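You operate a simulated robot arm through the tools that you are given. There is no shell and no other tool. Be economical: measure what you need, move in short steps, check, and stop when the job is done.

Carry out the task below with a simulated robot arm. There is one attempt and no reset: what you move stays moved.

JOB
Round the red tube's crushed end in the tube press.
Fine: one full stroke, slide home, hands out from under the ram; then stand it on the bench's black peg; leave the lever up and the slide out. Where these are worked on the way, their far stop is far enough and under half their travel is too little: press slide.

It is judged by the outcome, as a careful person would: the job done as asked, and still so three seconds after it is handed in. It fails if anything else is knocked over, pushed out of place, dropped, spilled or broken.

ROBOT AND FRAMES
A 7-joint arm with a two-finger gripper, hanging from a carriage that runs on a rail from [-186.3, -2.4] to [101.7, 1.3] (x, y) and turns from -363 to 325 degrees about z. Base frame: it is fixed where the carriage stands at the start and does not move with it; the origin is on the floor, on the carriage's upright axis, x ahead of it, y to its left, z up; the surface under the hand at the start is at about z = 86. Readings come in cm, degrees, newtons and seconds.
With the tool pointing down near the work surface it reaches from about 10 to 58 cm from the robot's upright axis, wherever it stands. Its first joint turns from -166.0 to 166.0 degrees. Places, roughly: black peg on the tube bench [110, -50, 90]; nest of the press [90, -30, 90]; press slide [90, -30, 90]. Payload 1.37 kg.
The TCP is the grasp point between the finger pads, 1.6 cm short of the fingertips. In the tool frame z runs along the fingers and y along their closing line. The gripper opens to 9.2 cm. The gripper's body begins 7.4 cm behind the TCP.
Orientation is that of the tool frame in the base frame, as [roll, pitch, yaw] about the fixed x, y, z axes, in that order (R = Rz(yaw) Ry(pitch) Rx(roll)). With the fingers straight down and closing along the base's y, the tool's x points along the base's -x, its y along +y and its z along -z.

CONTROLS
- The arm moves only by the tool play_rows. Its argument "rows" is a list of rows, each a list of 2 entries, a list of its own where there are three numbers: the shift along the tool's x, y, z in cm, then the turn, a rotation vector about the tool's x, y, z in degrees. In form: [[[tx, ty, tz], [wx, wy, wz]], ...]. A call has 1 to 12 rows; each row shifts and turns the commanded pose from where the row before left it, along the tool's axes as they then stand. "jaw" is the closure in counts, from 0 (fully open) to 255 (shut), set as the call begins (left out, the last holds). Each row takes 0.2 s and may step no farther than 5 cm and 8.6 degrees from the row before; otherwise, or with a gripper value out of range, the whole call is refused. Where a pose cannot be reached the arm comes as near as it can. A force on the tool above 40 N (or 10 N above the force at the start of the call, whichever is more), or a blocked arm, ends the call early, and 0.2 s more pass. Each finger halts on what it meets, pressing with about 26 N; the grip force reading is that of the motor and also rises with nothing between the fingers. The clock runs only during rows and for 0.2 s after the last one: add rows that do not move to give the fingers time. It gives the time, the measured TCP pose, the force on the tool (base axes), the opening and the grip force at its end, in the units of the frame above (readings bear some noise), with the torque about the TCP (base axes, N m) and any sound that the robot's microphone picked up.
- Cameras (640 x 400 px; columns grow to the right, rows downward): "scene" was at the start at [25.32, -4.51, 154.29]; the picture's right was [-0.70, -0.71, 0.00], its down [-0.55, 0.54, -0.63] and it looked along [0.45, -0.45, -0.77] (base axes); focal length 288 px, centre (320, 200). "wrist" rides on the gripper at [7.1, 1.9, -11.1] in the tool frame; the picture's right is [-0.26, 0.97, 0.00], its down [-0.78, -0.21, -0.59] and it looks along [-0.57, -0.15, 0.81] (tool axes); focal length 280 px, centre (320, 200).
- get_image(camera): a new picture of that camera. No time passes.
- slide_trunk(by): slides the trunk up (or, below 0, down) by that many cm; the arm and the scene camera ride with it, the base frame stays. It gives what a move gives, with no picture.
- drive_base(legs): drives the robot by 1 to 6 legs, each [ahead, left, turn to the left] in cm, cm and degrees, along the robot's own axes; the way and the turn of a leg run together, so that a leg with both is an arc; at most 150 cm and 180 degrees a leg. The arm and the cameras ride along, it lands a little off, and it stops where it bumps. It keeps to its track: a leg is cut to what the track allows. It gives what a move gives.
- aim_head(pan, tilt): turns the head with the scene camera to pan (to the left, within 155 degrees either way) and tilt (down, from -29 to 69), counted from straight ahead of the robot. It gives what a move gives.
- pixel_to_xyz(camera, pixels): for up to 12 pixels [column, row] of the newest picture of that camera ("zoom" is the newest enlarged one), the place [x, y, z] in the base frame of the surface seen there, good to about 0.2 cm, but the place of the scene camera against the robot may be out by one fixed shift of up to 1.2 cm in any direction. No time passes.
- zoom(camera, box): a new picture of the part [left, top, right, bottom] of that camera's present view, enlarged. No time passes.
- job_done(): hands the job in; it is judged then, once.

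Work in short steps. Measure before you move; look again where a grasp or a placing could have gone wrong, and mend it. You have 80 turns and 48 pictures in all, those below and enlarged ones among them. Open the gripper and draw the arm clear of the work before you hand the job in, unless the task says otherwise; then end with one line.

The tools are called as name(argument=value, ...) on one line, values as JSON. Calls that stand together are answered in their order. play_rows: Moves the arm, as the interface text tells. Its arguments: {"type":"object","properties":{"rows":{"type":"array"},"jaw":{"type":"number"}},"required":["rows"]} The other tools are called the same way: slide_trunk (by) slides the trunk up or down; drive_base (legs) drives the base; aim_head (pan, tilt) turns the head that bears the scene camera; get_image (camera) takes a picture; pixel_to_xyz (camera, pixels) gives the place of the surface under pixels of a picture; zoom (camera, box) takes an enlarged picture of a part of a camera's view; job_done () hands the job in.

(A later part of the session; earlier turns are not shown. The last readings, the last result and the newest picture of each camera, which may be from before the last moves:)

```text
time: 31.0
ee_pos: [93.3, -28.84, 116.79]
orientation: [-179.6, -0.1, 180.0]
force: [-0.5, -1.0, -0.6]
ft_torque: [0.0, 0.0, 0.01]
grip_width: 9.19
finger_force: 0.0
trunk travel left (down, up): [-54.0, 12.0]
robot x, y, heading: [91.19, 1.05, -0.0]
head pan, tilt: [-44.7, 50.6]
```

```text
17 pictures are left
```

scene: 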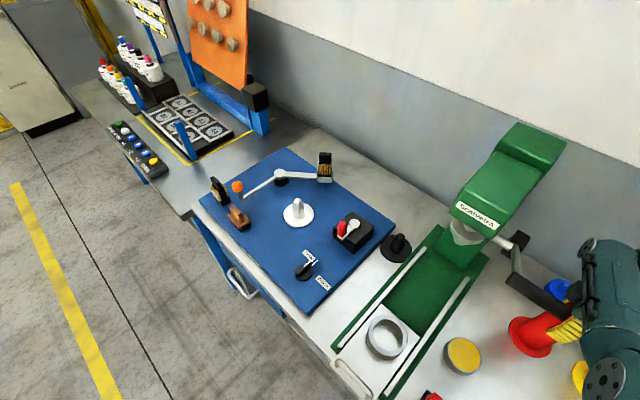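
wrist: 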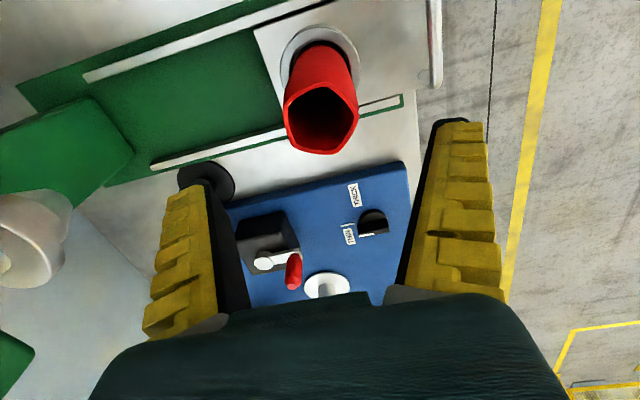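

The tube stands in the nest. The tray handle is at (435,45), so I measure it for grasping.

zoom(camera="wrist", box=[340, 0, 480, 120])

pixel_to_xyz(camera="zoom", pixels=[[440, 60], [440, 120], [445, 180], [445, 230], [450, 255], [425, 265], [400, 265], [380, 265], [430, 150], [455, 150], [410, 150], [350, 200]])

```text
3.33 times, centred on (410, 60) of wrist
```

zoom: 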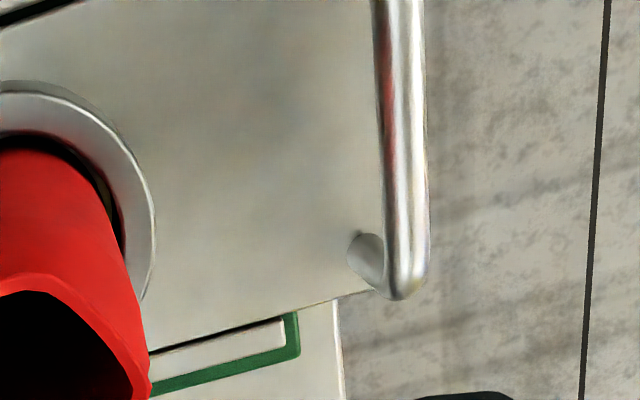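

```text
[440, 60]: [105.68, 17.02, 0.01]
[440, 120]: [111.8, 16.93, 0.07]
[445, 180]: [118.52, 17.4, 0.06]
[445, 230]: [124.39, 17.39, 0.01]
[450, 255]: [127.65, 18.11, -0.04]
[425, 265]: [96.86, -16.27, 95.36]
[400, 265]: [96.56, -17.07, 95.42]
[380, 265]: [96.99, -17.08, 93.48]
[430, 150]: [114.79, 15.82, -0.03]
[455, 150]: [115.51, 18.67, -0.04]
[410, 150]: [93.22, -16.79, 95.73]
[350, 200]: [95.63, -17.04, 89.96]
```

The handle bar runs along x at y≈-16.6, z≈95, from x 87.5 to 97.5. I drive to x≈100 so the hand isn't too near the carriage axis, and move the hand over the handle.

drive_base(legs=[[9, 0, 0]])

play_rows(rows=[[[3, 4, 0], [0, 0, 0]], [[3, 4, 0], [0, 0, 0]], [[3, 4.2, 0], [0, 0, 0]], [[0, 0, 0], [0, 0, 0]]], jaw=115)

```text
time: 32.1
ee_pos: [102.33, -28.71, 116.76]
orientation: [-179.7, 0.0, 179.8]
force: [-0.8, 0.8, 0.2]
ft_torque: [0.02, -0.01, 0.0]
grip_width: 9.18
finger_force: 0.2
trunk travel left (down, up): [-54.0, 12.0]
robot x, y, heading: [99.9, 0.95, 0.0]
head pan, tilt: [-44.7, 50.6]
```

```text
refused: row 3 steps farther than a row can; nothing moved
```

The row was too long, so I shorten the steps.

play_rows(rows=[[[3, 3.5, 0], [0, 0, 0]], [[3, 3.5, 0], [0, 0, 0]], [[3, 3.5, 0], [0, 0, 0]], [[0, 1.6, 0], [0, 0, 0]], [[0, 0, 0], [0, 0, 0]]], jaw=115)

```text
time: 33.3
ee_pos: [94.11, -18.3, 116.17]
orientation: [-179.5, -0.1, 179.9]
force: [1.0, 0.1, -0.6]
ft_torque: [0.0, -0.02, -0.02]
grip_width: 5.32
finger_force: 2.5
out of reach, approached as far as the arm can: row 3, 4
trunk travel left (down, up): [-54.0, 12.0]
robot x, y, heading: [100.23, 1.45, -0.1]
head pan, tilt: [-44.7, 50.6]
```

Reach is limited at this height. I lower the trunk 14, leaving the fingertips at about z 100, then finish the alignment.

slide_trunk(by=-14)

play_rows(rows=[[[0.6, 0.8, 0], [0, 0, 0]], [[0.7, 0.8, 0], [0, 0, 0]], [[0, 0, 0], [0, 0, 0]]])

get_image(camera="wrist")

```text
time: 35.0
ee_pos: [94.17, -18.34, 102.24]
orientation: [-179.5, 0.0, 179.8]
force: [-0.3, 0.5, 1.0]
ft_torque: [0.0, 0.02, -0.01]
grip_width: 5.34
finger_force: 2.1
trunk travel left (down, up): [-40.0, 26.0]
robot x, y, heading: [100.67, 1.53, -0.2]
head pan, tilt: [-44.7, 50.6]
```

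```text
time: 35.8
ee_pos: [92.57, -17.76, 102.27]
orientation: [-179.4, -0.2, 179.9]
force: [-0.2, 0.5, -0.2]
ft_torque: [-0.01, 0.04, 0.03]
grip_width: 5.33
finger_force: 2.2
out of reach, approached as far as the arm can: row 2
trunk travel left (down, up): [-40.0, 26.0]
robot x, y, heading: [99.96, 1.27, -0.1]
head pan, tilt: [-44.7, 50.6]
```

```text
15 pictures are left
```

wrist: 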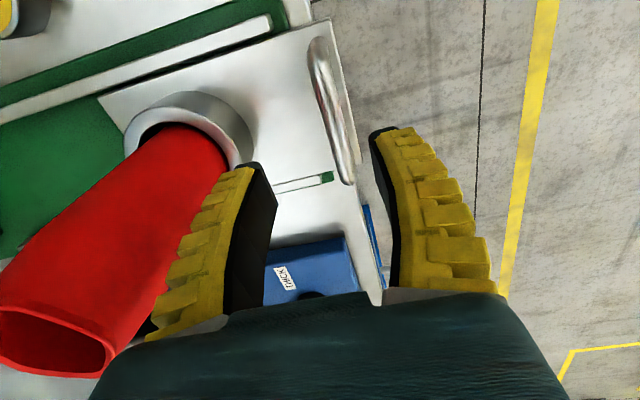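

The handle lies between the fingers at (335,110). I descend with a slight +y correction.

play_rows(rows=[[[0, 0, 2], [0, 0, 0]], [[0, 0.5, 1.5], [0, 0, 0]], [[0, 0.5, 0], [0, 0, 0]], [[0, 0, 0], [0, 0, 0]]])

get_image(camera="wrist")

pixel_to_xyz(camera="wrist", pixels=[[320, 60], [325, 80], [330, 100], [335, 120], [340, 140], [345, 160]])

```text
time: 36.8
ee_pos: [92.77, -16.74, 98.55]
orientation: [-179.5, 0.1, 179.9]
force: [0.5, 0.4, -0.9]
ft_torque: [0.01, -0.01, 0.02]
grip_width: 5.31
finger_force: 2.0
trunk travel left (down, up): [-40.0, 26.0]
robot x, y, heading: [100.19, 1.31, -0.1]
head pan, tilt: [-44.7, 50.6]
```

```text
14 pictures are left
```

wrist: 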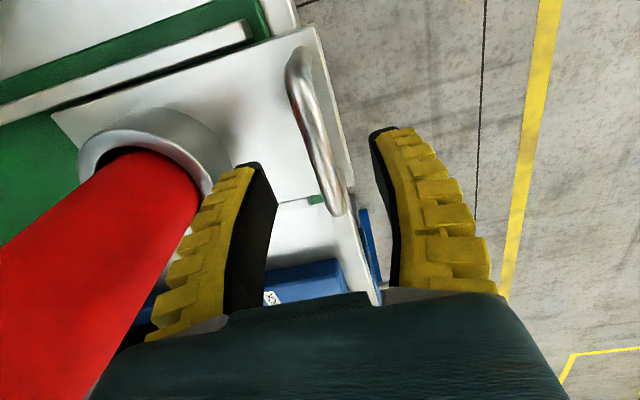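

```text
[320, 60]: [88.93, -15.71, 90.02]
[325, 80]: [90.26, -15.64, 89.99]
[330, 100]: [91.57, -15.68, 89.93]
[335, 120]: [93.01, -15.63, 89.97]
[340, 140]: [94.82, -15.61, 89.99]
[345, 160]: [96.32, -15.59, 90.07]
```

The bar at (315,120) is between the fingers and the TCP y agrees with it. I descend 3.4 and close on the bar.

play_rows(rows=[[[0, 0, 1.7], [0, 0, 0]], [[0, 0, 1.7], [0, 0, 0]], [[0, 0, 0], [0, 0, 0]]])

play_rows(rows=[[[0, 0, 0], [0, 0, 0]], [[0, 0, 0], [0, 0, 0]], [[0, 0, 0], [0, 0, 0]], [[0, 0, 0], [0, 0, 0]]], jaw=255)

```text
time: 37.6
ee_pos: [92.85, -16.82, 95.45]
orientation: [-179.6, 0.0, 179.9]
force: [0.8, -0.5, 0.3]
ft_torque: [0.01, -0.01, 0.02]
grip_width: 5.35
finger_force: 2.2
trunk travel left (down, up): [-40.0, 26.0]
robot x, y, heading: [100.22, 1.36, -0.2]
head pan, tilt: [-44.7, 50.6]
```

```text
time: 38.6
ee_pos: [92.93, -16.76, 95.32]
orientation: [-179.5, -0.1, 179.9]
force: [0.8, 1.5, 4.3]
ft_torque: [0.0, 0.02, 0.2]
grip_width: 0.77
finger_force: 28.3
trunk travel left (down, up): [-40.0, 26.0]
robot x, y, heading: [100.19, 1.06, -0.1]
head pan, tilt: [-44.7, 50.6]
```

I have the bar, reading 0.77 cm. I push the slide slowly toward -y, starting with 4 cm as a check.

play_rows(rows=[[[0, -0.5, 0], [0, 0, 0]], [[0, -0.9, 0], [0, 0, 0]], [[0, -0.9, 0], [0, 0, 0]], [[0, -0.9, 0], [0, 0, 0]], [[0, -0.8, 0], [0, 0, 0]], [[0, 0, 0], [0, 0, 0]]])

get_image(camera="wrist")

```text
time: 40.0
ee_pos: [92.96, -20.8, 95.27]
orientation: [-179.6, 0.0, 179.9]
force: [4.2, -0.3, -6.7]
ft_torque: [0.0, -0.25, 0.12]
grip_width: 0.6
finger_force: 28.0
trunk travel left (down, up): [-40.0, 26.0]
robot x, y, heading: [100.28, 1.1, -0.1]
head pan, tilt: [-44.7, 50.6]
```

```text
13 pictures are left
```

wrist: 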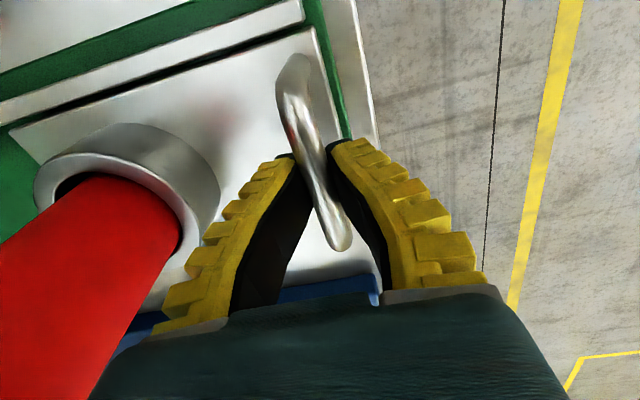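

The slide moves with the hand and the tube stands. I continue.

play_rows(rows=[[[0, -0.7, 0], [0, 0, 0]], [[0, -1.1, 0], [0, 0, 0]], [[0, -1.1, 0], [0, 0, 0]], [[0, -1.1, 0], [0, 0, 0]], [[0, -1.1, 0], [0, 0, 0]], [[0, -1.1, 0], [0, 0, 0]], [[0, -1.1, 0], [0, 0, 0]], [[0, -1.1, 0], [0, 0, 0]], [[0, -1.1, 0], [0, 0, 0]], [[0, -1.1, 0], [0, 0, 0]], [[0, -0.6, 0], [0, 0, 0]], [[0, 0, 0], [0, 0, 0]]])

play_rows(rows=[[[0, -0.7, 0], [0, 0, 0]], [[0, -1.0, 0], [0, 0, 0]], [[0, -1.0, 0], [0, 0, 0]], [[0, -1.0, 0], [0, 0, 0]], [[0, -0.8, 0], [0, 0, 0]], [[0, -0.6, 0], [0, 0, 0]], [[0, -0.6, 0], [0, 0, 0]], [[0, -0.6, 0], [0, 0, 0]], [[0, -0.6, 0], [0, 0, 0]], [[0, -0.6, 0], [0, 0, 0]], [[0, -0.5, 0], [0, 0, 0]], [[0, 0, 0], [0, 0, 0]]])

get_image(camera="scene")

```text
time: 42.6
ee_pos: [92.9, -31.85, 95.39]
orientation: [-179.5, 0.1, 179.8]
force: [12.2, 1.4, -11.2]
ft_torque: [-0.05, 0.08, 0.2]
grip_width: 0.61
finger_force: 28.2
trunk travel left (down, up): [-40.0, 26.0]
robot x, y, heading: [100.75, 1.24, -0.1]
head pan, tilt: [-44.7, 50.6]
```

```text
time: 45.1
ee_pos: [92.44, -38.66, 94.68]
orientation: [178.3, -0.1, 179.7]
force: [2.7, 17.2, -10.2]
ft_torque: [0.0, -0.22, 0.15]
grip_width: 0.74
finger_force: 28.2
trunk travel left (down, up): [-40.0, 26.0]
robot x, y, heading: [99.96, 0.95, 0.2]
head pan, tilt: [-44.7, 50.6]
stopped in row 12: the force on the tool passed its limit at 40 N (the readings are from after the stop); the commanded pose is now the measured one
```

```text
12 pictures are left
```

scene: 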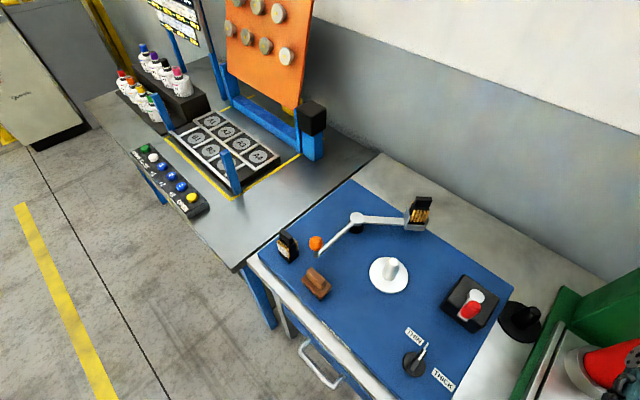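

The slide hit its far stop at y≈-38.5, about 21.8 cm of travel. I open partly, rise off the bar, back away in +y and turn the head toward the press.

play_rows(rows=[[[0, 0, 0], [0, 0, 0]], [[0, 0, 0], [0, 0, 0]], [[0, 0, 0], [0, 0, 0]], [[0, 0, -2], [0, 0, 0]], [[0, 0, -2.5], [0, 0, 0]], [[0, 3, -2], [0, 0, 0]], [[0, 4, -2], [0, 0, 0]], [[0, 4, 0], [0, 0, 0]], [[0, 0, 0], [0, 0, 0]]], jaw=115)

aim_head(pan=-120, tilt=45)

get_image(camera="scene")

```text
time: 47.1
ee_pos: [92.51, -29.14, 103.86]
orientation: [179.3, 0.0, 179.7]
force: [-0.6, 0.5, -0.7]
ft_torque: [-0.01, 0.04, -0.01]
grip_width: 5.39
finger_force: 2.1
trunk travel left (down, up): [-40.0, 26.0]
robot x, y, heading: [100.16, 1.61, -0.1]
head pan, tilt: [-44.7, 50.6]
```

```text
time: 48.6
ee_pos: [92.47, -29.05, 103.83]
orientation: [179.3, -0.1, 179.7]
force: [-0.7, 0.3, 0.6]
ft_torque: [-0.01, -0.02, 0.0]
grip_width: 5.35
finger_force: 1.8
trunk travel left (down, up): [-40.0, 26.0]
robot x, y, heading: [100.1, 1.07, -0.4]
head pan, tilt: [-120.0, 45.0]
```

```text
11 pictures are left
```

scene: 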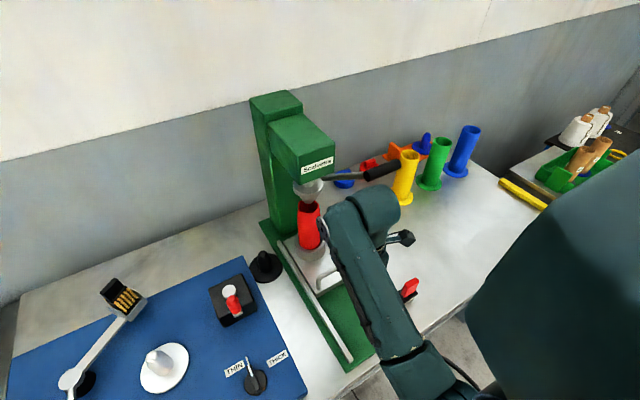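

The tube stands under the ram with the slide home. I zoom on the lever to fix its grip and pivot.

zoom(camera="scene", box=[280, 130, 420, 260])

pixel_to_xyz(camera="zoom", pixels=[[390, 195], [420, 185], [460, 170], [500, 160], [535, 145], [350, 205], [300, 212], [240, 212], [200, 215], [140, 310], [140, 340], [120, 250]])

```text
3.08 times, centred on (350, 195) of scene
```

zoom: 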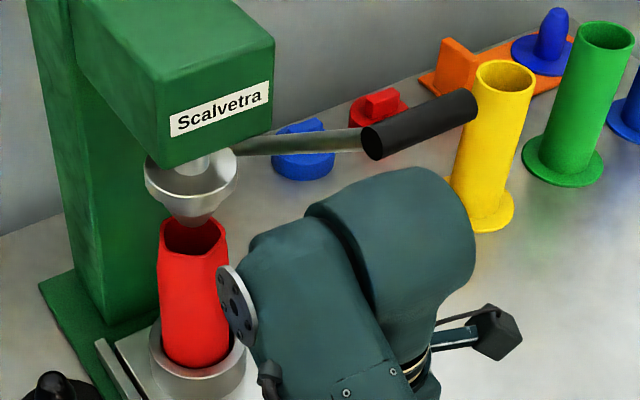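

```text
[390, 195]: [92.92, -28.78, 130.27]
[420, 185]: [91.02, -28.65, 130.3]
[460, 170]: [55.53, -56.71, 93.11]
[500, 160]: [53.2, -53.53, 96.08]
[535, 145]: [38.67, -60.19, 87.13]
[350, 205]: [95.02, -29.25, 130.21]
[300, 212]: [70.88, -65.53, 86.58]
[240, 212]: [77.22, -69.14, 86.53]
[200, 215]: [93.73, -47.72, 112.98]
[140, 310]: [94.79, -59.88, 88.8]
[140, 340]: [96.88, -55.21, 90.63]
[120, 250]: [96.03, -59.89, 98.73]
```

I take the grip and rod points properly, at (365..475, 95..155) in this zoom.

pixel_to_xyz(camera="zoom", pixels=[[372, 142], [385, 140], [400, 120], [410, 132], [420, 145], [440, 110], [470, 105], [472, 95], [345, 140], [300, 143], [255, 147], [375, 155]])

```text
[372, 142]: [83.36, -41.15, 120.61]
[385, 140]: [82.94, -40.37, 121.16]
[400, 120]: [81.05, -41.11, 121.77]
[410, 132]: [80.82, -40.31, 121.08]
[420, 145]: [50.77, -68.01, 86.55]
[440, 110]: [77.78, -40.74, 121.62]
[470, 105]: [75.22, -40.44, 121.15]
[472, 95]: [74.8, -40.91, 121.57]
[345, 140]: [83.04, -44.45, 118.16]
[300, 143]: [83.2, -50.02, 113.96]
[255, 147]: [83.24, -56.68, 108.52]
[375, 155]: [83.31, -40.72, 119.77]
```

In the wrist frame the grip axis is at y≈-41.7, z≈120.0, spanning x 75–84, with the pivot near (y -65, z 102). I raise the trunk, drive back to x≈80, and bring the open hand above the grip.

slide_trunk(by=22)

drive_base(legs=[[-20, 0, 0]])

play_rows(rows=[[[-3, -4, 0], [0, 0, 0]], [[-3.2, -3.5, 0], [0, 0, 0]], [[0, -3, 0], [0, 0, 0]], [[0, -2, 0], [0, 0, 0]], [[0, 0, 0], [0, 0, 0]]], jaw=60)

get_image(camera="wrist")

```text
time: 50.9
ee_pos: [92.4, -29.04, 125.68]
orientation: [179.3, -0.2, 179.7]
force: [-0.4, -0.5, 0.0]
ft_torque: [-0.01, 0.01, -0.01]
grip_width: 5.36
finger_force: 1.7
trunk travel left (down, up): [-62.0, 4.0]
robot x, y, heading: [100.21, 1.35, 0.1]
head pan, tilt: [-120.0, 45.0]
```

```text
time: 52.5
ee_pos: [73.06, -29.29, 125.99]
orientation: [179.3, -0.1, 179.9]
force: [-0.7, -0.6, -0.4]
ft_torque: [-0.04, 0.01, -0.02]
grip_width: 5.34
finger_force: 2.3
trunk travel left (down, up): [-62.0, 4.0]
robot x, y, heading: [80.64, 0.85, 0.0]
head pan, tilt: [-120.0, 45.0]
```

```text
time: 53.7
ee_pos: [79.11, -41.78, 125.71]
orientation: [179.4, -0.1, 180.0]
force: [0.7, -0.6, 0.4]
ft_torque: [0.01, 0.0, 0.0]
grip_width: 7.2
finger_force: 1.5
trunk travel left (down, up): [-62.0, 4.0]
robot x, y, heading: [80.47, 0.93, -0.1]
head pan, tilt: [-120.0, 45.0]
```

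```text
9 pictures are left
```

wrist: 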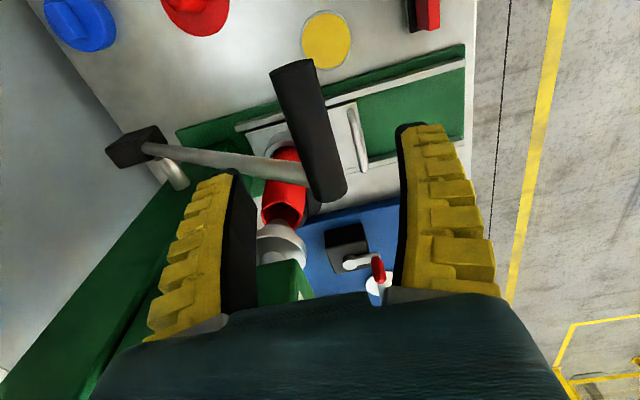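

The grip at (310,130) lies between the fingers. I measure it in the wrist frame.

pixel_to_xyz(camera="wrist", pixels=[[285, 75], [300, 75], [290, 110], [305, 110], [318, 110], [310, 150], [325, 150], [325, 185], [155, 148], [175, 178], [160, 165], [145, 135]])

```text
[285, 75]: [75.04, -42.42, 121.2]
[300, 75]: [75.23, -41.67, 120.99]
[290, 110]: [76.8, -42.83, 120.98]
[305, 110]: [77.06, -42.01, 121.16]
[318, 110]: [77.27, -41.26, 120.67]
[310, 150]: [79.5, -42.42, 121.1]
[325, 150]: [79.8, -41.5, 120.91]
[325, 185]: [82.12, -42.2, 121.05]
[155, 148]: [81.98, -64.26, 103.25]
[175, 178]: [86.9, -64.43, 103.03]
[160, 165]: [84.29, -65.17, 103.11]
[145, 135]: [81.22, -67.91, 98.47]
```

The grip axis is y≈-42.1, z≈119.85 and the pivot is about (-64.8, 102.2), giving R≈28.8 and 38°. I descend around the grip and close.

play_rows(rows=[[[0, -0.3, 2], [0, 0, 0]], [[0, 0, 2], [0, 0, 0]], [[0, 0, 2], [0, 0, 0]], [[0, 0, 0], [0, 0, 0]]])

play_rows(rows=[[[0, 0, 0], [0, 0, 0]], [[0, 0, 0], [0, 0, 0]], [[0, 0, 0], [0, 0, 0]], [[0, 0, 0], [0, 0, 0]]], jaw=255)

```text
time: 54.7
ee_pos: [79.05, -42.06, 119.73]
orientation: [179.4, -0.1, 179.9]
force: [0.6, 0.0, 0.8]
ft_torque: [0.0, 0.04, -0.02]
grip_width: 7.24
finger_force: 2.0
trunk travel left (down, up): [-62.0, 4.0]
robot x, y, heading: [80.55, 1.14, 0.0]
head pan, tilt: [-120.0, 45.0]
```

```text
time: 55.7
ee_pos: [79.1, -42.08, 119.84]
orientation: [179.4, -0.1, 179.9]
force: [-1.5, -12.3, -9.2]
ft_torque: [0.08, -0.19, 0.15]
grip_width: 1.96
finger_force: 28.0
trunk travel left (down, up): [-62.0, 4.0]
robot x, y, heading: [80.94, 1.32, -0.2]
head pan, tilt: [-120.0, 45.0]
```

I have the grip. I pull down along the arc, starting with the first 16° to feel the load.

play_rows(rows=[[[0, 1.15, 1.58], [0, 0, 0]], [[0, 1.07, 1.7], [0, 0, 0]], [[0, 0.94, 1.78], [0, 0, 0]], [[0, 0.82, 1.83], [0, 0, 0]], [[0, 0, 0], [0, 0, 0]]])

```text
time: 56.9
ee_pos: [78.97, -38.27, 113.09]
orientation: [179.7, -0.2, 179.8]
force: [-5.1, -21.0, -7.0]
ft_torque: [-0.16, 0.05, 0.25]
grip_width: 1.98
finger_force: 27.7
trunk travel left (down, up): [-62.0, 4.0]
robot x, y, heading: [80.85, 1.59, 0.1]
head pan, tilt: [-120.0, 45.0]
```

It moves down with the tool. The -21 N in y says my path runs a little too far out, so I trim y and continue.

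play_rows(rows=[[[0, 0.1, 1.89], [0, 0, 0]], [[0, 0.36, 1.92], [0, 0, 0]], [[0, 0.3, 1.97], [0, 0, 0]], [[0, 0, 0], [0, 0, 0]]])

```text
time: 57.9
ee_pos: [79.03, -37.06, 107.0]
orientation: [179.1, -0.3, 179.9]
force: [0.6, 5.9, -2.1]
ft_torque: [-0.17, 0.07, -0.03]
grip_width: 0.02
finger_force: 27.8
trunk travel left (down, up): [-62.0, 4.0]
robot x, y, heading: [80.58, 0.68, -0.1]
head pan, tilt: [-120.0, 45.0]
```

The gripper is shut, so the lever slipped out. I look where it is.

get_image(camera="wrist")

pixel_to_xyz(camera="wrist", pixels=[[285, 75], [300, 75], [290, 110], [305, 110], [310, 130], [310, 150], [325, 150], [240, 160], [270, 130], [260, 100], [250, 180], [220, 150]])

```text
8 pictures are left
```

wrist: 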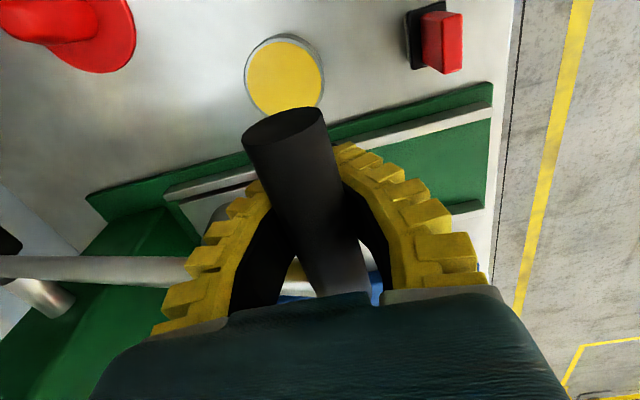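

```text
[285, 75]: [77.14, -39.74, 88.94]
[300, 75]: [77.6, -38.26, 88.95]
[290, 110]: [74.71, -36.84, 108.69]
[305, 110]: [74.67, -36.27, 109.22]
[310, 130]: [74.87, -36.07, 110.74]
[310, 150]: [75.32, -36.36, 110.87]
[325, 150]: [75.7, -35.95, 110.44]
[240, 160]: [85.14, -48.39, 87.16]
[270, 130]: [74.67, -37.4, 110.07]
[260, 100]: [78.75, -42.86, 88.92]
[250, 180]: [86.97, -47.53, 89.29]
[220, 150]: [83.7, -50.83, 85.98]
```

The grip is caged between the fingers, above the closed tips and under the palm, at about z 109.7. I keep going down so the palm pushes it.

play_rows(rows=[[[0, 0.3, 1.5], [0, 0, 0]], [[0, 0.2, 1.5], [0, 0, 0]], [[0, 0, 1.5], [0, 0, 0]], [[0, 0, 1.5], [0, 0, 0]], [[0, 0, 0], [0, 0, 0]]])

```text
time: 59.1
ee_pos: [79.12, -36.68, 101.17]
orientation: [179.4, 0.0, -180.0]
force: [0.2, 0.6, -0.1]
ft_torque: [-0.01, 0.01, 0.01]
grip_width: 0.0
finger_force: 28.5
trunk travel left (down, up): [-62.0, 4.0]
robot x, y, heading: [80.7, 1.18, 0.2]
head pan, tilt: [-120.0, 45.0]
```

There is no load yet. I continue in small steps, watching force.

play_rows(rows=[[[0, 0, 1], [0, 0, 0]], [[0, 0, 1], [0, 0, 0]], [[0, 0, 1], [0, 0, 0]], [[0, 0, 0], [0, 0, 0]]])

get_image(camera="scene")

```text
time: 60.1
ee_pos: [79.07, -36.53, 98.06]
orientation: [179.4, -0.1, 179.9]
force: [0.0, 0.6, -0.2]
ft_torque: [0.01, -0.02, 0.01]
grip_width: 0.02
finger_force: 27.5
trunk travel left (down, up): [-62.0, 4.0]
robot x, y, heading: [80.6, 1.29, 0.2]
head pan, tilt: [-120.0, 45.0]
```

```text
7 pictures are left
```

scene: 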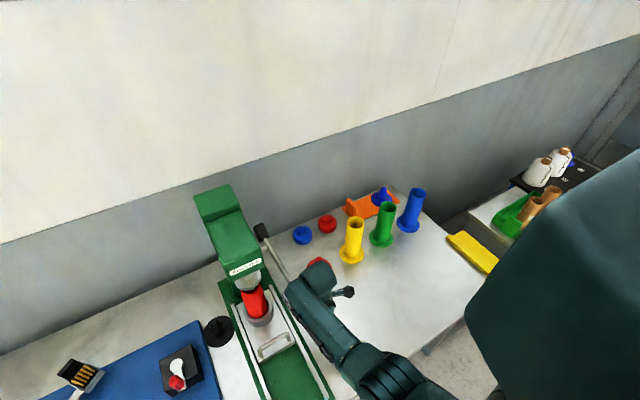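

The lever rod shows at (262..290, 230..280). I measure it to get its angle.

pixel_to_xyz(camera="scene", pixels=[[270, 245], [275, 254], [280, 262], [284, 270], [287, 275], [290, 280], [288, 285], [255, 290], [250, 280]])

pixel_to_xyz(camera="scene", pixels=[[286, 290], [292, 288], [290, 295], [262, 232], [260, 320]])

```text
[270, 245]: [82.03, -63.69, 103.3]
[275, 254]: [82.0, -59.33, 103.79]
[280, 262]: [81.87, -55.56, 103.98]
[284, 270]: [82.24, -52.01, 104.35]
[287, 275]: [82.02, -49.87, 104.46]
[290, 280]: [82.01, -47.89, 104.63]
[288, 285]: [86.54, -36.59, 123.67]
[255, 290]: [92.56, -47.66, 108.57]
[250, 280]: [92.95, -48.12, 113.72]
```

```text
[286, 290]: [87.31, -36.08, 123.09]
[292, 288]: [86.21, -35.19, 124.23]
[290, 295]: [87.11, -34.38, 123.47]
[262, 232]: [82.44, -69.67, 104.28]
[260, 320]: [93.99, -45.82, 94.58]
```

The lever is at about 5°, with the palm riding on it. I keep pushing down until the stop, staying above the yellow jar (z 89).

play_rows(rows=[[[0, 0, 0.8], [0, 0, 0]], [[0, 0, 0.8], [0, 0, 0]], [[0, 0, 0.8], [0, 0, 0]], [[0, 0, 0.8], [0, 0, 0]], [[0, 0, 0.8], [0, 0, 0]], [[0, 0, 0], [0, 0, 0]]])

```text
time: 61.5
ee_pos: [79.01, -36.6, 93.93]
orientation: [179.3, -0.1, 179.9]
force: [0.5, 0.3, -0.4]
ft_torque: [-0.06, 0.0, -0.03]
grip_width: 0.0
finger_force: 27.1
trunk travel left (down, up): [-62.0, 4.0]
robot x, y, heading: [80.81, 1.25, 0.1]
head pan, tilt: [-120.0, 45.0]
```

Still no force, so I check with the wrist camera whether the lever follows.

get_image(camera="wrist")

pixel_to_xyz(camera="wrist", pixels=[[290, 110], [305, 130], [310, 150], [310, 180], [310, 210], [320, 240], [330, 270], [100, 250], [100, 280], [60, 250], [60, 290], [20, 270]])

```text
6 pictures are left
```

wrist: 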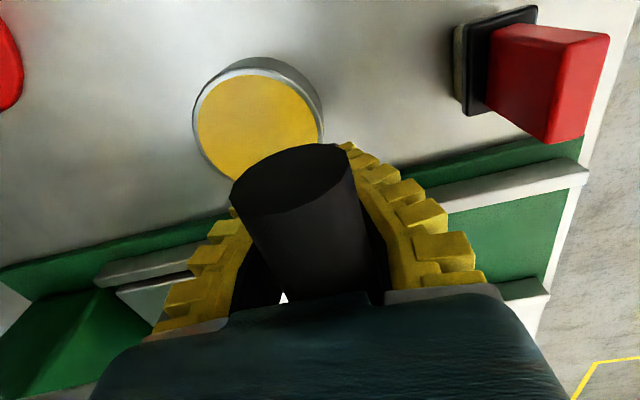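

```text
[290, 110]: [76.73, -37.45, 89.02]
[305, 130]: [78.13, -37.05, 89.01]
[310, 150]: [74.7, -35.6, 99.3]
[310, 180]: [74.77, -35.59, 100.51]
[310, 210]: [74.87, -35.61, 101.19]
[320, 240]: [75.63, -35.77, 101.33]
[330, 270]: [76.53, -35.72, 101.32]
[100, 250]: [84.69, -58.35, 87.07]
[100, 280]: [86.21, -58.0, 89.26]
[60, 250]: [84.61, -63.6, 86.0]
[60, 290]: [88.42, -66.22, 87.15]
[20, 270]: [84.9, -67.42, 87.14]
```

The lever follows, at about -4° now. I continue down in small steps to at most TCP z 91.5, with the tips still above the jar lid at z 89.

play_rows(rows=[[[0, 0, 0.5], [0, 0, 0]], [[0, 0, 0.5], [0, 0, 0]], [[0, 0, 0.5], [0, 0, 0]], [[0, 0, 0.5], [0, 0, 0]], [[0, 0, 0.4], [0, 0, 0]], [[0, 0, 0], [0, 0, 0]]])

```text
time: 62.9
ee_pos: [78.97, -36.6, 91.71]
orientation: [179.3, -0.2, 179.9]
force: [0.1, 0.0, -0.3]
ft_torque: [0.01, 0.01, 0.02]
grip_width: 0.02
finger_force: 27.5
trunk travel left (down, up): [-62.0, 4.0]
robot x, y, heading: [80.41, 1.2, 0.2]
head pan, tilt: [-120.0, 45.0]
```

There is still no stop. I open, rise above the grip, close, and push it on down with the fingertips from above.

play_rows(rows=[[[0, 0, 0], [0, 0, 0]], [[0, 0, 0], [0, 0, 0]], [[0, 0, 0], [0, 0, 0]], [[0, 0, -4], [0, 0, 0]], [[0, 0, -4], [0, 0, 0]], [[0, 0, -4], [0, 0, 0]], [[0, 0, 0], [0, 0, 0]]], jaw=60)

get_image(camera="wrist")

pixel_to_xyz(camera="wrist", pixels=[[290, 90], [300, 90], [310, 90], [290, 110], [300, 110], [310, 110], [320, 110], [300, 130], [310, 130], [320, 130], [310, 150], [320, 150]])

```text
time: 64.5
ee_pos: [79.0, -36.73, 103.8]
orientation: [179.3, -0.1, 179.9]
force: [0.1, -0.5, -0.1]
ft_torque: [0.02, 0.02, 0.01]
grip_width: 7.22
finger_force: 0.9
trunk travel left (down, up): [-62.0, 4.0]
robot x, y, heading: [80.58, 1.03, 0.1]
head pan, tilt: [-120.0, 45.0]
```

```text
5 pictures are left
```

wrist: 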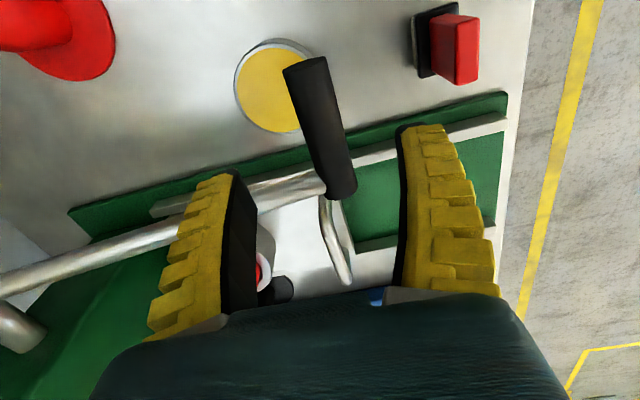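

```text
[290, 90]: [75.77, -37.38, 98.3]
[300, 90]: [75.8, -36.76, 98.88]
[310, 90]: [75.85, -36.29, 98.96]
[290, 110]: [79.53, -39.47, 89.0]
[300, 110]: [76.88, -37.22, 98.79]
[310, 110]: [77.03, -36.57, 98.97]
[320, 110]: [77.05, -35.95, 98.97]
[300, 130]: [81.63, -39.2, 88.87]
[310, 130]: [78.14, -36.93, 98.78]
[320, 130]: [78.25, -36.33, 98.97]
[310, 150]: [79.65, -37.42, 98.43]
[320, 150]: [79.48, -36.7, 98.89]
```

The lever stays at about -9°, with the grip top at z 99. I close and push down on it along the arc.

play_rows(rows=[[[0, 0.3, 0], [0, 0, 0]], [[0, 0, 0], [0, 0, 0]], [[0, 0, 0], [0, 0, 0]], [[0, 0, 0], [0, 0, 0]], [[0, 0, 2.4], [0, 0, 0]], [[0, 0, 0.8], [0, 0, 0]], [[0, -0.1, 0.8], [0, 0, 0]], [[0, -0.2, 0.8], [0, 0, 0]], [[0, -0.2, 0.8], [0, 0, 0]], [[0, -0.2, 0.8], [0, 0, 0]], [[0, 0, 0], [0, 0, 0]]], jaw=255)

```text
time: 66.9
ee_pos: [79.03, -36.85, 97.18]
orientation: [179.3, -0.2, 179.8]
force: [0.2, -0.2, -0.2]
ft_torque: [0.0, -0.03, 0.0]
grip_width: 0.03
finger_force: 26.3
trunk travel left (down, up): [-62.0, 4.0]
robot x, y, heading: [80.54, 0.79, -0.0]
head pan, tilt: [-120.0, 45.0]
```

No stop yet. I continue to push down in small steps.

play_rows(rows=[[[0, -0.2, 0.7], [0, 0, 0]], [[0, -0.2, 0.7], [0, 0, 0]], [[0, -0.2, 0.7], [0, 0, 0]], [[0, -0.25, 0.7], [0, 0, 0]], [[0, 0, 0], [0, 0, 0]]])

```text
time: 67.7
ee_pos: [79.11, -37.56, 95.67]
orientation: [179.5, -0.3, 180.0]
force: [2.8, 14.3, 28.5]
ft_torque: [0.28, -0.04, 0.01]
grip_width: 0.59
finger_force: 27.6
trunk travel left (down, up): [-62.0, 4.0]
robot x, y, heading: [80.49, 1.08, -0.1]
head pan, tilt: [-120.0, 45.0]
stopped in row 4: the force on the tool passed its limit at 42 N (the readings are from after the stop); the commanded pose is now the measured one
```

It stopped hard with 42 N at about -19°, which looks like the stroke's end. I check the ram with one zoom.

zoom(camera="scene", box=[180, 180, 340, 340])

pixel_to_xyz(camera="zoom", pixels=[[340, 120], [360, 180], [385, 200], [400, 215], [275, 270], [260, 290], [265, 300], [270, 310], [290, 330]])

```text
2.50 times, centred on (260, 260) of scene
```

zoom: 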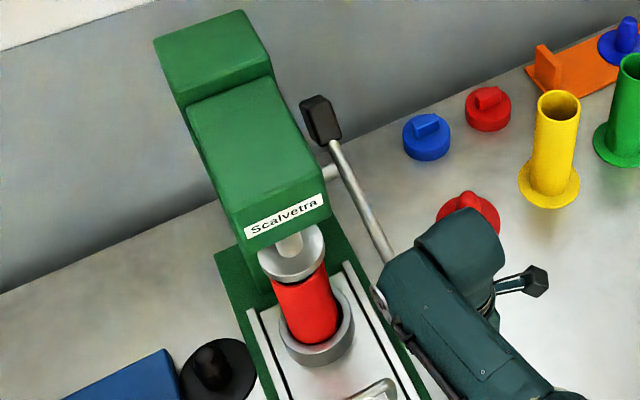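

```text
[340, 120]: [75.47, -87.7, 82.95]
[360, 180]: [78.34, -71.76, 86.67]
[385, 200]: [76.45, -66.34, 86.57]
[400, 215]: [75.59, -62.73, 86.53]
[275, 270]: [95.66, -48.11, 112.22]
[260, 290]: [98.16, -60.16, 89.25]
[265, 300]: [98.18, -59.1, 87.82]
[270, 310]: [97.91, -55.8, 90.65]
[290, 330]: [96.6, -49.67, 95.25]
```

The ram's shoulder is seated on the tube end, so the full stroke is made. Now I grasp the grip low, with tips still above the jar lid, to bring the lever back up.

play_rows(rows=[[[0, 0, -2], [0, 0, 0]], [[0, 0, -2], [0, 0, 0]], [[0, -0.1, 0], [0, 0, 0]], [[0, 0, 0], [0, 0, 0]], [[0, 0, 0], [0, 0, 0]], [[0, 0, 3], [0, 0, 0]], [[0, 0, 3], [0, 0, 0]], [[0, 0, 2.3], [0, 0, 0]], [[0, 0, 0], [0, 0, 0]]], jaw=60)

play_rows(rows=[[[0, 0, 0], [0, 0, 0]], [[0, 0, 0], [0, 0, 0]], [[0, 0, 0], [0, 0, 0]], [[0, 0, 0], [0, 0, 0]]], jaw=255)

```text
time: 69.7
ee_pos: [79.19, -37.69, 91.26]
orientation: [179.5, -0.2, 179.9]
force: [-0.8, 0.5, -1.0]
ft_torque: [-0.02, -0.02, -0.03]
grip_width: 7.23
finger_force: 1.7
trunk travel left (down, up): [-62.0, 4.0]
robot x, y, heading: [80.42, 0.85, -0.1]
head pan, tilt: [-120.0, 45.0]
```

```text
time: 70.7
ee_pos: [79.12, -37.23, 91.06]
orientation: [179.1, -0.3, 180.0]
force: [-0.1, 8.5, -6.9]
ft_torque: [-0.19, -0.08, 0.14]
grip_width: 0.6
finger_force: 28.4
trunk travel left (down, up): [-62.0, 4.0]
robot x, y, heading: [80.56, 0.88, -0.0]
head pan, tilt: [-120.0, 45.0]
```

The fingers are wrapped under the grip. I raise it along the arc, first part.

play_rows(rows=[[[0, 0.4, -1.9], [0, 0, 0]], [[0, 0.5, -2.45], [0, 0, 0]], [[0, 0.3, -2.5], [0, 0, 0]], [[0, 0.1, -2.5], [0, 0, 0]], [[0, -0.1, -2.5], [0, 0, 0]], [[0, 0, 0], [0, 0, 0]]])

```text
time: 72.1
ee_pos: [78.87, -36.5, 103.24]
orientation: [179.5, -0.3, 179.9]
force: [-0.4, 10.3, -1.8]
ft_torque: [-0.26, 0.03, 0.11]
grip_width: 0.01
finger_force: 27.9
trunk travel left (down, up): [-62.0, 4.0]
robot x, y, heading: [80.73, 0.97, 0.2]
head pan, tilt: [-120.0, 45.0]
```

There is a steady side load, so the grip is still held above the closed tips. I continue up the arc.

play_rows(rows=[[[0, -0.1, -1.8], [0, 0, 0]], [[0, -0.3, -1.9], [0, 0, 0]], [[0, -0.7, -2.4], [0, 0, 0]], [[0, -0.9, -2.35], [0, 0, 0]], [[0, -1.2, -2.25], [0, 0, 0]], [[0, 0, 0], [0, 0, 0]]])

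play_rows(rows=[[[0, -0.6, -0.9], [0, 0, 0]], [[0, -0.6, -0.8], [0, 0, 0]], [[0, -0.6, -0.8], [0, 0, 0]], [[0, -0.4, -0.6], [0, 0, 0]], [[0, -0.3, -0.4], [0, 0, 0]], [[0, 0, 0], [0, 0, 0]]])

```text
time: 73.5
ee_pos: [79.23, -40.03, 113.94]
orientation: [179.5, -0.1, -180.0]
force: [1.0, -3.2, -1.1]
ft_torque: [0.04, 0.06, 0.06]
grip_width: 0.59
finger_force: 27.9
trunk travel left (down, up): [-62.0, 4.0]
robot x, y, heading: [80.43, 1.16, -0.0]
head pan, tilt: [-120.0, 45.0]
```

```text
time: 74.9
ee_pos: [79.01, -42.26, 117.11]
orientation: [179.2, -0.2, 179.9]
force: [-0.7, 7.1, -6.3]
ft_torque: [-0.24, 0.04, 0.08]
grip_width: 0.01
finger_force: 27.9
trunk travel left (down, up): [-62.0, 4.0]
robot x, y, heading: [80.71, 0.86, 0.1]
head pan, tilt: [-120.0, 45.0]
```

I push a little more along the arc to reach the upper stop, then look.

play_rows(rows=[[[0, -0.3, -0.4], [0, 0, 0]], [[0, -0.3, -0.4], [0, 0, 0]], [[0, -0.3, -0.4], [0, 0, 0]], [[0, -0.3, -0.4], [0, 0, 0]], [[0, 0, 0], [0, 0, 0]]])

zoom(camera="scene", box=[180, 180, 340, 340])

pixel_to_xyz(camera="zoom", pixels=[[345, 205], [355, 225], [290, 260], [280, 270], [290, 285], [300, 300], [260, 265], [320, 250], [205, 350], [215, 355], [240, 360], [290, 240]])

```text
time: 75.8
ee_pos: [79.06, -42.22, 117.51]
orientation: [177.5, -0.3, 179.9]
force: [0.5, 18.9, -6.1]
ft_torque: [-0.47, 0.04, 0.03]
grip_width: 0.19
finger_force: 27.9
trunk travel left (down, up): [-62.0, 4.0]
robot x, y, heading: [80.54, 0.91, 0.1]
head pan, tilt: [-120.0, 45.0]
stopped in row 4: the force on the tool passed its limit at 41 N (the readings are from after the stop); the commanded pose is now the measured one
```

```text
2.50 times, centred on (260, 260) of scene
```

zoom: 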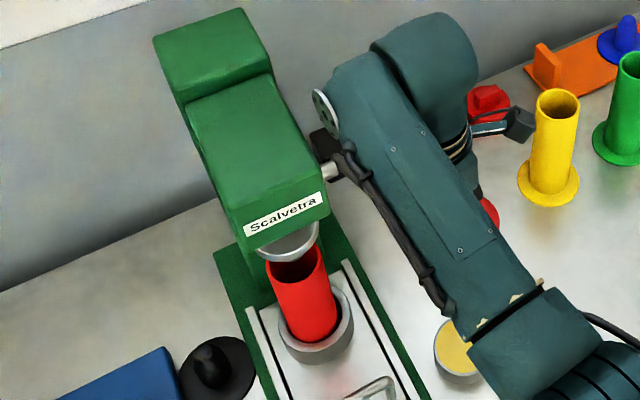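

```text
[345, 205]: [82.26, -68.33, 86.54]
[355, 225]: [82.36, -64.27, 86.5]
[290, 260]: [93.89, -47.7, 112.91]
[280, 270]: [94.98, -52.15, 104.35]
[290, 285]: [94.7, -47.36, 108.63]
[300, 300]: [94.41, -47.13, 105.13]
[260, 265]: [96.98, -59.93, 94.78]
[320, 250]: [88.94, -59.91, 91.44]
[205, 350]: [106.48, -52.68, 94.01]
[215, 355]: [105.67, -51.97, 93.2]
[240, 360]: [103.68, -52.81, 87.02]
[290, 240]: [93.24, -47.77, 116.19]
```

The lever hit its upper stop, the ram is lifted, and the tube stands in the nest with a round end. I open, rise off the grip, and back away in +y.

play_rows(rows=[[[0, 0, 0.3], [0, 0, 0]], [[0, 0, 0], [0, 0, 0]], [[0, 0, 0], [0, 0, 0]], [[0, 0, 0], [2, 0, 0]], [[0, 0, -2.5], [0, 0, 0]], [[0, 0, -2.5], [0, 0, 0]], [[0, 0, -3], [0, 0, 0]], [[0, 4, 0], [0, 0, 0]], [[0, 4, 0], [0, 0, 0]], [[0, 4, 0], [0, 0, 0]], [[0, 1, 0], [0, 0, 0]], [[0, 0, 0], [0, 0, 0]]], jaw=60)

```text
time: 78.4
ee_pos: [79.09, -29.68, 125.52]
orientation: [-179.6, -0.3, 179.9]
force: [-0.4, -0.6, 0.0]
ft_torque: [0.05, -0.01, 0.02]
grip_width: 7.23
finger_force: 1.1
trunk travel left (down, up): [-62.0, 4.0]
robot x, y, heading: [80.59, 1.08, -0.3]
head pan, tilt: [-120.0, 45.0]
```

I drive to x≈100 and lower the trunk to return to the slide handle (y≈-38.5 at home).

drive_base(legs=[[20, 0, 0]])

slide_trunk(by=-22)

```text
time: 80.0
ee_pos: [99.59, -29.5, 125.48]
orientation: [-179.6, -0.2, 180.0]
force: [0.8, 0.6, 0.1]
ft_torque: [-0.01, -0.03, 0.03]
grip_width: 7.26
finger_force: 1.3
trunk travel left (down, up): [-62.0, 4.0]
robot x, y, heading: [101.05, 1.67, 0.4]
head pan, tilt: [-120.0, 45.0]
```

```text
time: 82.4
ee_pos: [99.61, -29.36, 103.64]
orientation: [-179.7, -0.2, -180.0]
force: [0.5, 0.0, 0.0]
ft_torque: [-0.02, 0.01, -0.02]
grip_width: 7.22
finger_force: 1.8
trunk travel left (down, up): [-40.0, 26.0]
robot x, y, heading: [100.76, 1.24, -0.1]
head pan, tilt: [-120.0, 45.0]
```

I move to x 92.7, y -38.5 and descend on the bar with a half-open jaw, then close.

play_rows(rows=[[[3.5, -2, 0], [0, 0, 0]], [[3.4, -3, 1], [0, 0, 0]], [[0, -2, 1.5], [0, 0, 0]], [[0, -2.1, 1.5], [0, 0, 0]], [[0, 0, 0], [0, 0, 0]], [[0, 0, 2.2], [0, 0, 0]], [[0, 0, 2.1], [0, 0, 0]], [[0, 0, 0], [0, 0, 0]]], jaw=115)

play_rows(rows=[[[0, 0, 0], [0, 0, 0]], [[0, 0, 0], [0, 0, 0]], [[0, 0, 0], [0, 0, 0]], [[0, 0, 0], [0, 0, 0]]], jaw=255)

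```text
time: 84.2
ee_pos: [92.81, -38.65, 95.45]
orientation: [-179.5, -0.2, 180.0]
force: [0.8, -0.1, 0.3]
ft_torque: [0.0, -0.04, 0.0]
grip_width: 5.35
finger_force: 2.2
trunk travel left (down, up): [-40.0, 26.0]
robot x, y, heading: [101.49, 1.29, 0.1]
head pan, tilt: [-120.0, 45.0]
```

```text
time: 85.2
ee_pos: [92.68, -38.56, 95.54]
orientation: [-179.6, -0.3, 180.0]
force: [1.2, 5.2, 10.7]
ft_torque: [0.04, 0.14, 0.21]
grip_width: 0.88
finger_force: 28.3
trunk travel left (down, up): [-40.0, 26.0]
robot x, y, heading: [100.84, 1.4, 0.1]
head pan, tilt: [-120.0, 45.0]
```

The bar is gripped (0.88 cm). I pull the slide out slowly, about 21.8 cm.

play_rows(rows=[[[0, 0.5, 0], [0, 0, 0]], [[0, 0.9, 0], [0, 0, 0]], [[0, 1.1, 0], [0, 0, 0]], [[0, 1.1, 0], [0, 0, 0]], [[0, 1.1, 0], [0, 0, 0]], [[0, 1.1, 0], [0, 0, 0]], [[0, 1.1, 0], [0, 0, 0]], [[0, 1.1, 0], [0, 0, 0]], [[0, 1.1, 0], [0, 0, 0]], [[0, 1.1, 0], [0, 0, 0]], [[0, 0.6, 0], [0, 0, 0]], [[0, 0, 0], [0, 0, 0]]])

play_rows(rows=[[[0, 0.6, 0], [0, 0, 0]], [[0, 1.1, 0], [0, 0, 0]], [[0, 1.1, 0], [0, 0, 0]], [[0, 1.1, 0], [0, 0, 0]], [[0, 1.1, 0], [0, 0, 0]], [[0, 1.1, 0], [0, 0, 0]], [[0, 1.1, 0], [0, 0, 0]], [[0, 1.1, 0], [0, 0, 0]], [[0, 1, 0], [0, 0, 0]], [[0, 0.8, 0], [0, 0, 0]], [[0, 0.6, 0], [0, 0, 0]], [[0, 0.4, 0], [0, 0, 0]]])

```text
time: 87.8
ee_pos: [92.61, -27.69, 95.21]
orientation: [-179.6, -0.2, -180.0]
force: [4.2, -2.4, -5.9]
ft_torque: [0.01, 0.03, 0.13]
grip_width: 0.59
finger_force: 28.2
trunk travel left (down, up): [-40.0, 26.0]
robot x, y, heading: [100.9, 0.85, 0.1]
head pan, tilt: [-120.0, 45.0]
```

```text
time: 90.4
ee_pos: [92.37, -16.62, 95.26]
orientation: [-179.6, -0.3, -179.9]
force: [-8.8, -6.7, -14.5]
ft_torque: [-0.04, 0.03, 0.07]
grip_width: 0.58
finger_force: 28.6
trunk travel left (down, up): [-40.0, 26.0]
robot x, y, heading: [100.7, 1.19, -0.0]
head pan, tilt: [-120.0, 45.0]
```

The slide is out at its stop (y≈-16.6). I release, rise and use the trunk to get above the tube.

play_rows(rows=[[[0, 0, 0], [0, 0, 0]], [[0, 0, 0], [0, 0, 0]], [[0, 0, 0], [0, 0, 0]], [[0, 0, -2], [0, 0, 0]], [[0, 0, -2], [0, 0, 0]], [[0, 0, 0], [0, 0, 0]]], jaw=115)

slide_trunk(by=14)

play_rows(rows=[[[-0.4, -4, 0], [0, 0, 0]], [[-0.4, -4, 0], [0, 0, 0]], [[0, -3.8, 0], [0, 0, 0]], [[0, 0, 0], [0, 0, 0]]], jaw=0)

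get_image(camera="wrist")

pixel_to_xyz(camera="wrist", pixels=[[290, 110], [320, 120], [350, 110], [300, 90], [320, 90], [340, 90], [300, 140], [320, 150], [340, 140], [320, 70], [205, 180], [220, 180]])

```text
time: 91.8
ee_pos: [92.68, -16.48, 99.27]
orientation: [-179.5, -0.2, -180.0]
force: [0.3, 0.1, 0.3]
ft_torque: [-0.01, 0.02, -0.02]
grip_width: 5.36
finger_force: 2.0
trunk travel left (down, up): [-40.0, 26.0]
robot x, y, heading: [100.99, 1.47, -0.0]
head pan, tilt: [-120.0, 45.0]
```

```text
time: 93.4
ee_pos: [92.51, -16.42, 113.24]
orientation: [-179.6, -0.2, -180.0]
force: [0.1, 0.0, -0.2]
ft_torque: [-0.05, -0.02, -0.01]
grip_width: 5.32
finger_force: 2.2
trunk travel left (down, up): [-54.0, 12.0]
robot x, y, heading: [101.1, 1.09, 0.2]
head pan, tilt: [-120.0, 45.0]
```

```text
time: 94.4
ee_pos: [93.43, -28.37, 113.12]
orientation: [-179.6, -0.2, -180.0]
force: [-0.3, -0.4, 0.5]
ft_torque: [0.03, -0.01, 0.0]
grip_width: 9.19
finger_force: 0.1
trunk travel left (down, up): [-54.0, 12.0]
robot x, y, heading: [101.21, 0.99, 0.4]
head pan, tilt: [-120.0, 45.0]
```

```text
2 pictures are left
```

wrist: 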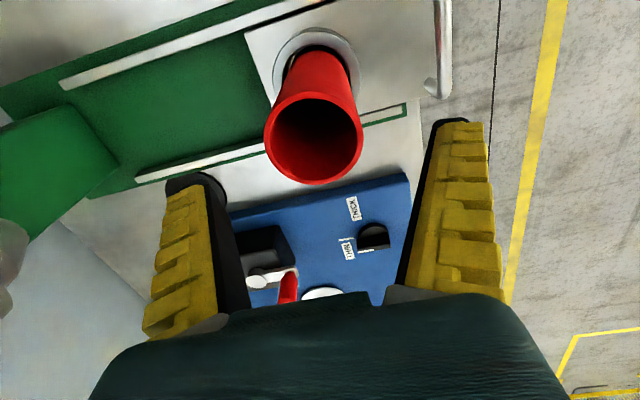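

```text
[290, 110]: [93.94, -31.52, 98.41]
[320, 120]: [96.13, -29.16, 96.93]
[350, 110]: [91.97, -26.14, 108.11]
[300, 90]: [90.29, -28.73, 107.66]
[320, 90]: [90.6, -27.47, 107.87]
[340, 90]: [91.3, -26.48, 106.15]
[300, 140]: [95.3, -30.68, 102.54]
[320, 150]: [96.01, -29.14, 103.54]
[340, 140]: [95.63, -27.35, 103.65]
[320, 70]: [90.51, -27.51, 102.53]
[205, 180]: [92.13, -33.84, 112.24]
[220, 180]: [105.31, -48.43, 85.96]
```

The end is now round. The tube centre is about (93.3,-28.8) with the rim at z 108. I descend to TCP z 104.4, close, and lift straight up.

play_rows(rows=[[[0.1, -0.35, 2], [0, 0, 0]], [[0, 0, 3.5], [0, 0, 0]], [[0, 0, 3.2], [0, 0, 0]], [[0, 0, 0], [0, 0, 0]]])

play_rows(rows=[[[0, 0, 0], [0, 0, 0]], [[0, 0, 0], [0, 0, 0]], [[0, 0, 0], [0, 0, 0]], [[0, 0, 0], [0, 0, 0]]], jaw=255)

```text
time: 95.4
ee_pos: [92.96, -28.71, 104.73]
orientation: [-179.6, -0.3, 180.0]
force: [-0.3, -0.8, -0.6]
ft_torque: [0.01, 0.0, 0.02]
grip_width: 9.17
finger_force: 0.0
trunk travel left (down, up): [-54.0, 12.0]
robot x, y, heading: [101.06, 1.14, 0.0]
head pan, tilt: [-120.0, 45.0]
```

```text
time: 96.4
ee_pos: [93.03, -28.55, 104.84]
orientation: [-179.6, -0.2, -179.9]
force: [0.2, 0.9, 1.6]
ft_torque: [0.1, -0.03, -0.01]
grip_width: 5.84
finger_force: 26.1
trunk travel left (down, up): [-54.0, 12.0]
robot x, y, heading: [101.49, 1.04, 0.1]
head pan, tilt: [-120.0, 45.0]
```

The tube is gripped (5.84 cm). I lift it out to bottom z ≈ 98, move +x to line up with the peg, and check readings.

play_rows(rows=[[[0, 0, -2], [0, 0, 0]], [[0, 0, -3], [0, 0, 0]], [[0, 0, -3], [0, 0, 0]], [[0, 0, 0], [0, 0, 0]]])

slide_trunk(by=2)

play_rows(rows=[[[-4, 0, 0], [0, 0, 0]], [[-4, 0, 0], [0, 0, 0]], [[-4, 0, 0], [0, 0, 0]], [[-2, 0, 0], [0, 0, 0]], [[0, 0, 0], [0, 0, 0]]])

```text
time: 97.4
ee_pos: [93.14, -28.67, 112.67]
orientation: [-179.7, -0.2, 179.9]
force: [-1.0, 0.3, 0.5]
ft_torque: [0.04, -0.02, -0.01]
grip_width: 5.86
finger_force: 26.1
trunk travel left (down, up): [-54.0, 12.0]
robot x, y, heading: [100.98, 1.08, 0.3]
head pan, tilt: [-120.0, 45.0]
```

```text
time: 98.1
ee_pos: [93.15, -28.68, 114.68]
orientation: [-179.7, -0.2, 180.0]
force: [-0.3, 0.3, -1.0]
ft_torque: [-0.01, 0.05, 0.02]
grip_width: 5.81
finger_force: 25.8
trunk travel left (down, up): [-56.0, 10.0]
robot x, y, heading: [101.11, 1.06, 0.1]
head pan, tilt: [-120.0, 45.0]
```

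```text
time: 99.3
ee_pos: [107.4, -28.69, 114.75]
orientation: [-179.6, -0.2, 179.9]
force: [0.7, 0.4, -0.5]
ft_torque: [0.01, 0.04, 0.02]
grip_width: 5.83
finger_force: 26.1
trunk travel left (down, up): [-56.0, 10.0]
robot x, y, heading: [101.52, 1.21, 0.1]
head pan, tilt: [-120.0, 45.0]
```

Next I yaw the hand by 90°, so the camera side faces the robot and stays clear of the press head, and I watch for reach warnings.

play_rows(rows=[[[0, 0, 0], [0, 0, 8.2]], [[0, 0, 0], [0, 0, 8.2]], [[0, 0, 0], [0, 0, 8.2]], [[0, 0, 0], [0, 0, 8.2]], [[0, 0, 0], [0, 0, 8.2]], [[0, 0, 0], [0, 0, 8.2]], [[0, 0, 0], [0, 0, 8.2]], [[0, 0, 0], [0, 0, 8.2]], [[0, 0, 0], [0, 0, 8.2]], [[0, 0, 0], [0, 0, 8.2]], [[0, 0, 0], [0, 0, 8.0]], [[0, 0, 0], [0, 0, 0]]])

```text
time: 101.9
ee_pos: [107.32, -28.52, 114.58]
orientation: [-179.8, 0.4, 89.9]
force: [0.6, 0.5, -0.5]
ft_torque: [0.0, 0.01, 0.0]
grip_width: 5.81
finger_force: 26.2
trunk travel left (down, up): [-56.0, 10.0]
robot x, y, heading: [100.93, 1.26, 0.2]
head pan, tilt: [-120.0, 45.0]
```

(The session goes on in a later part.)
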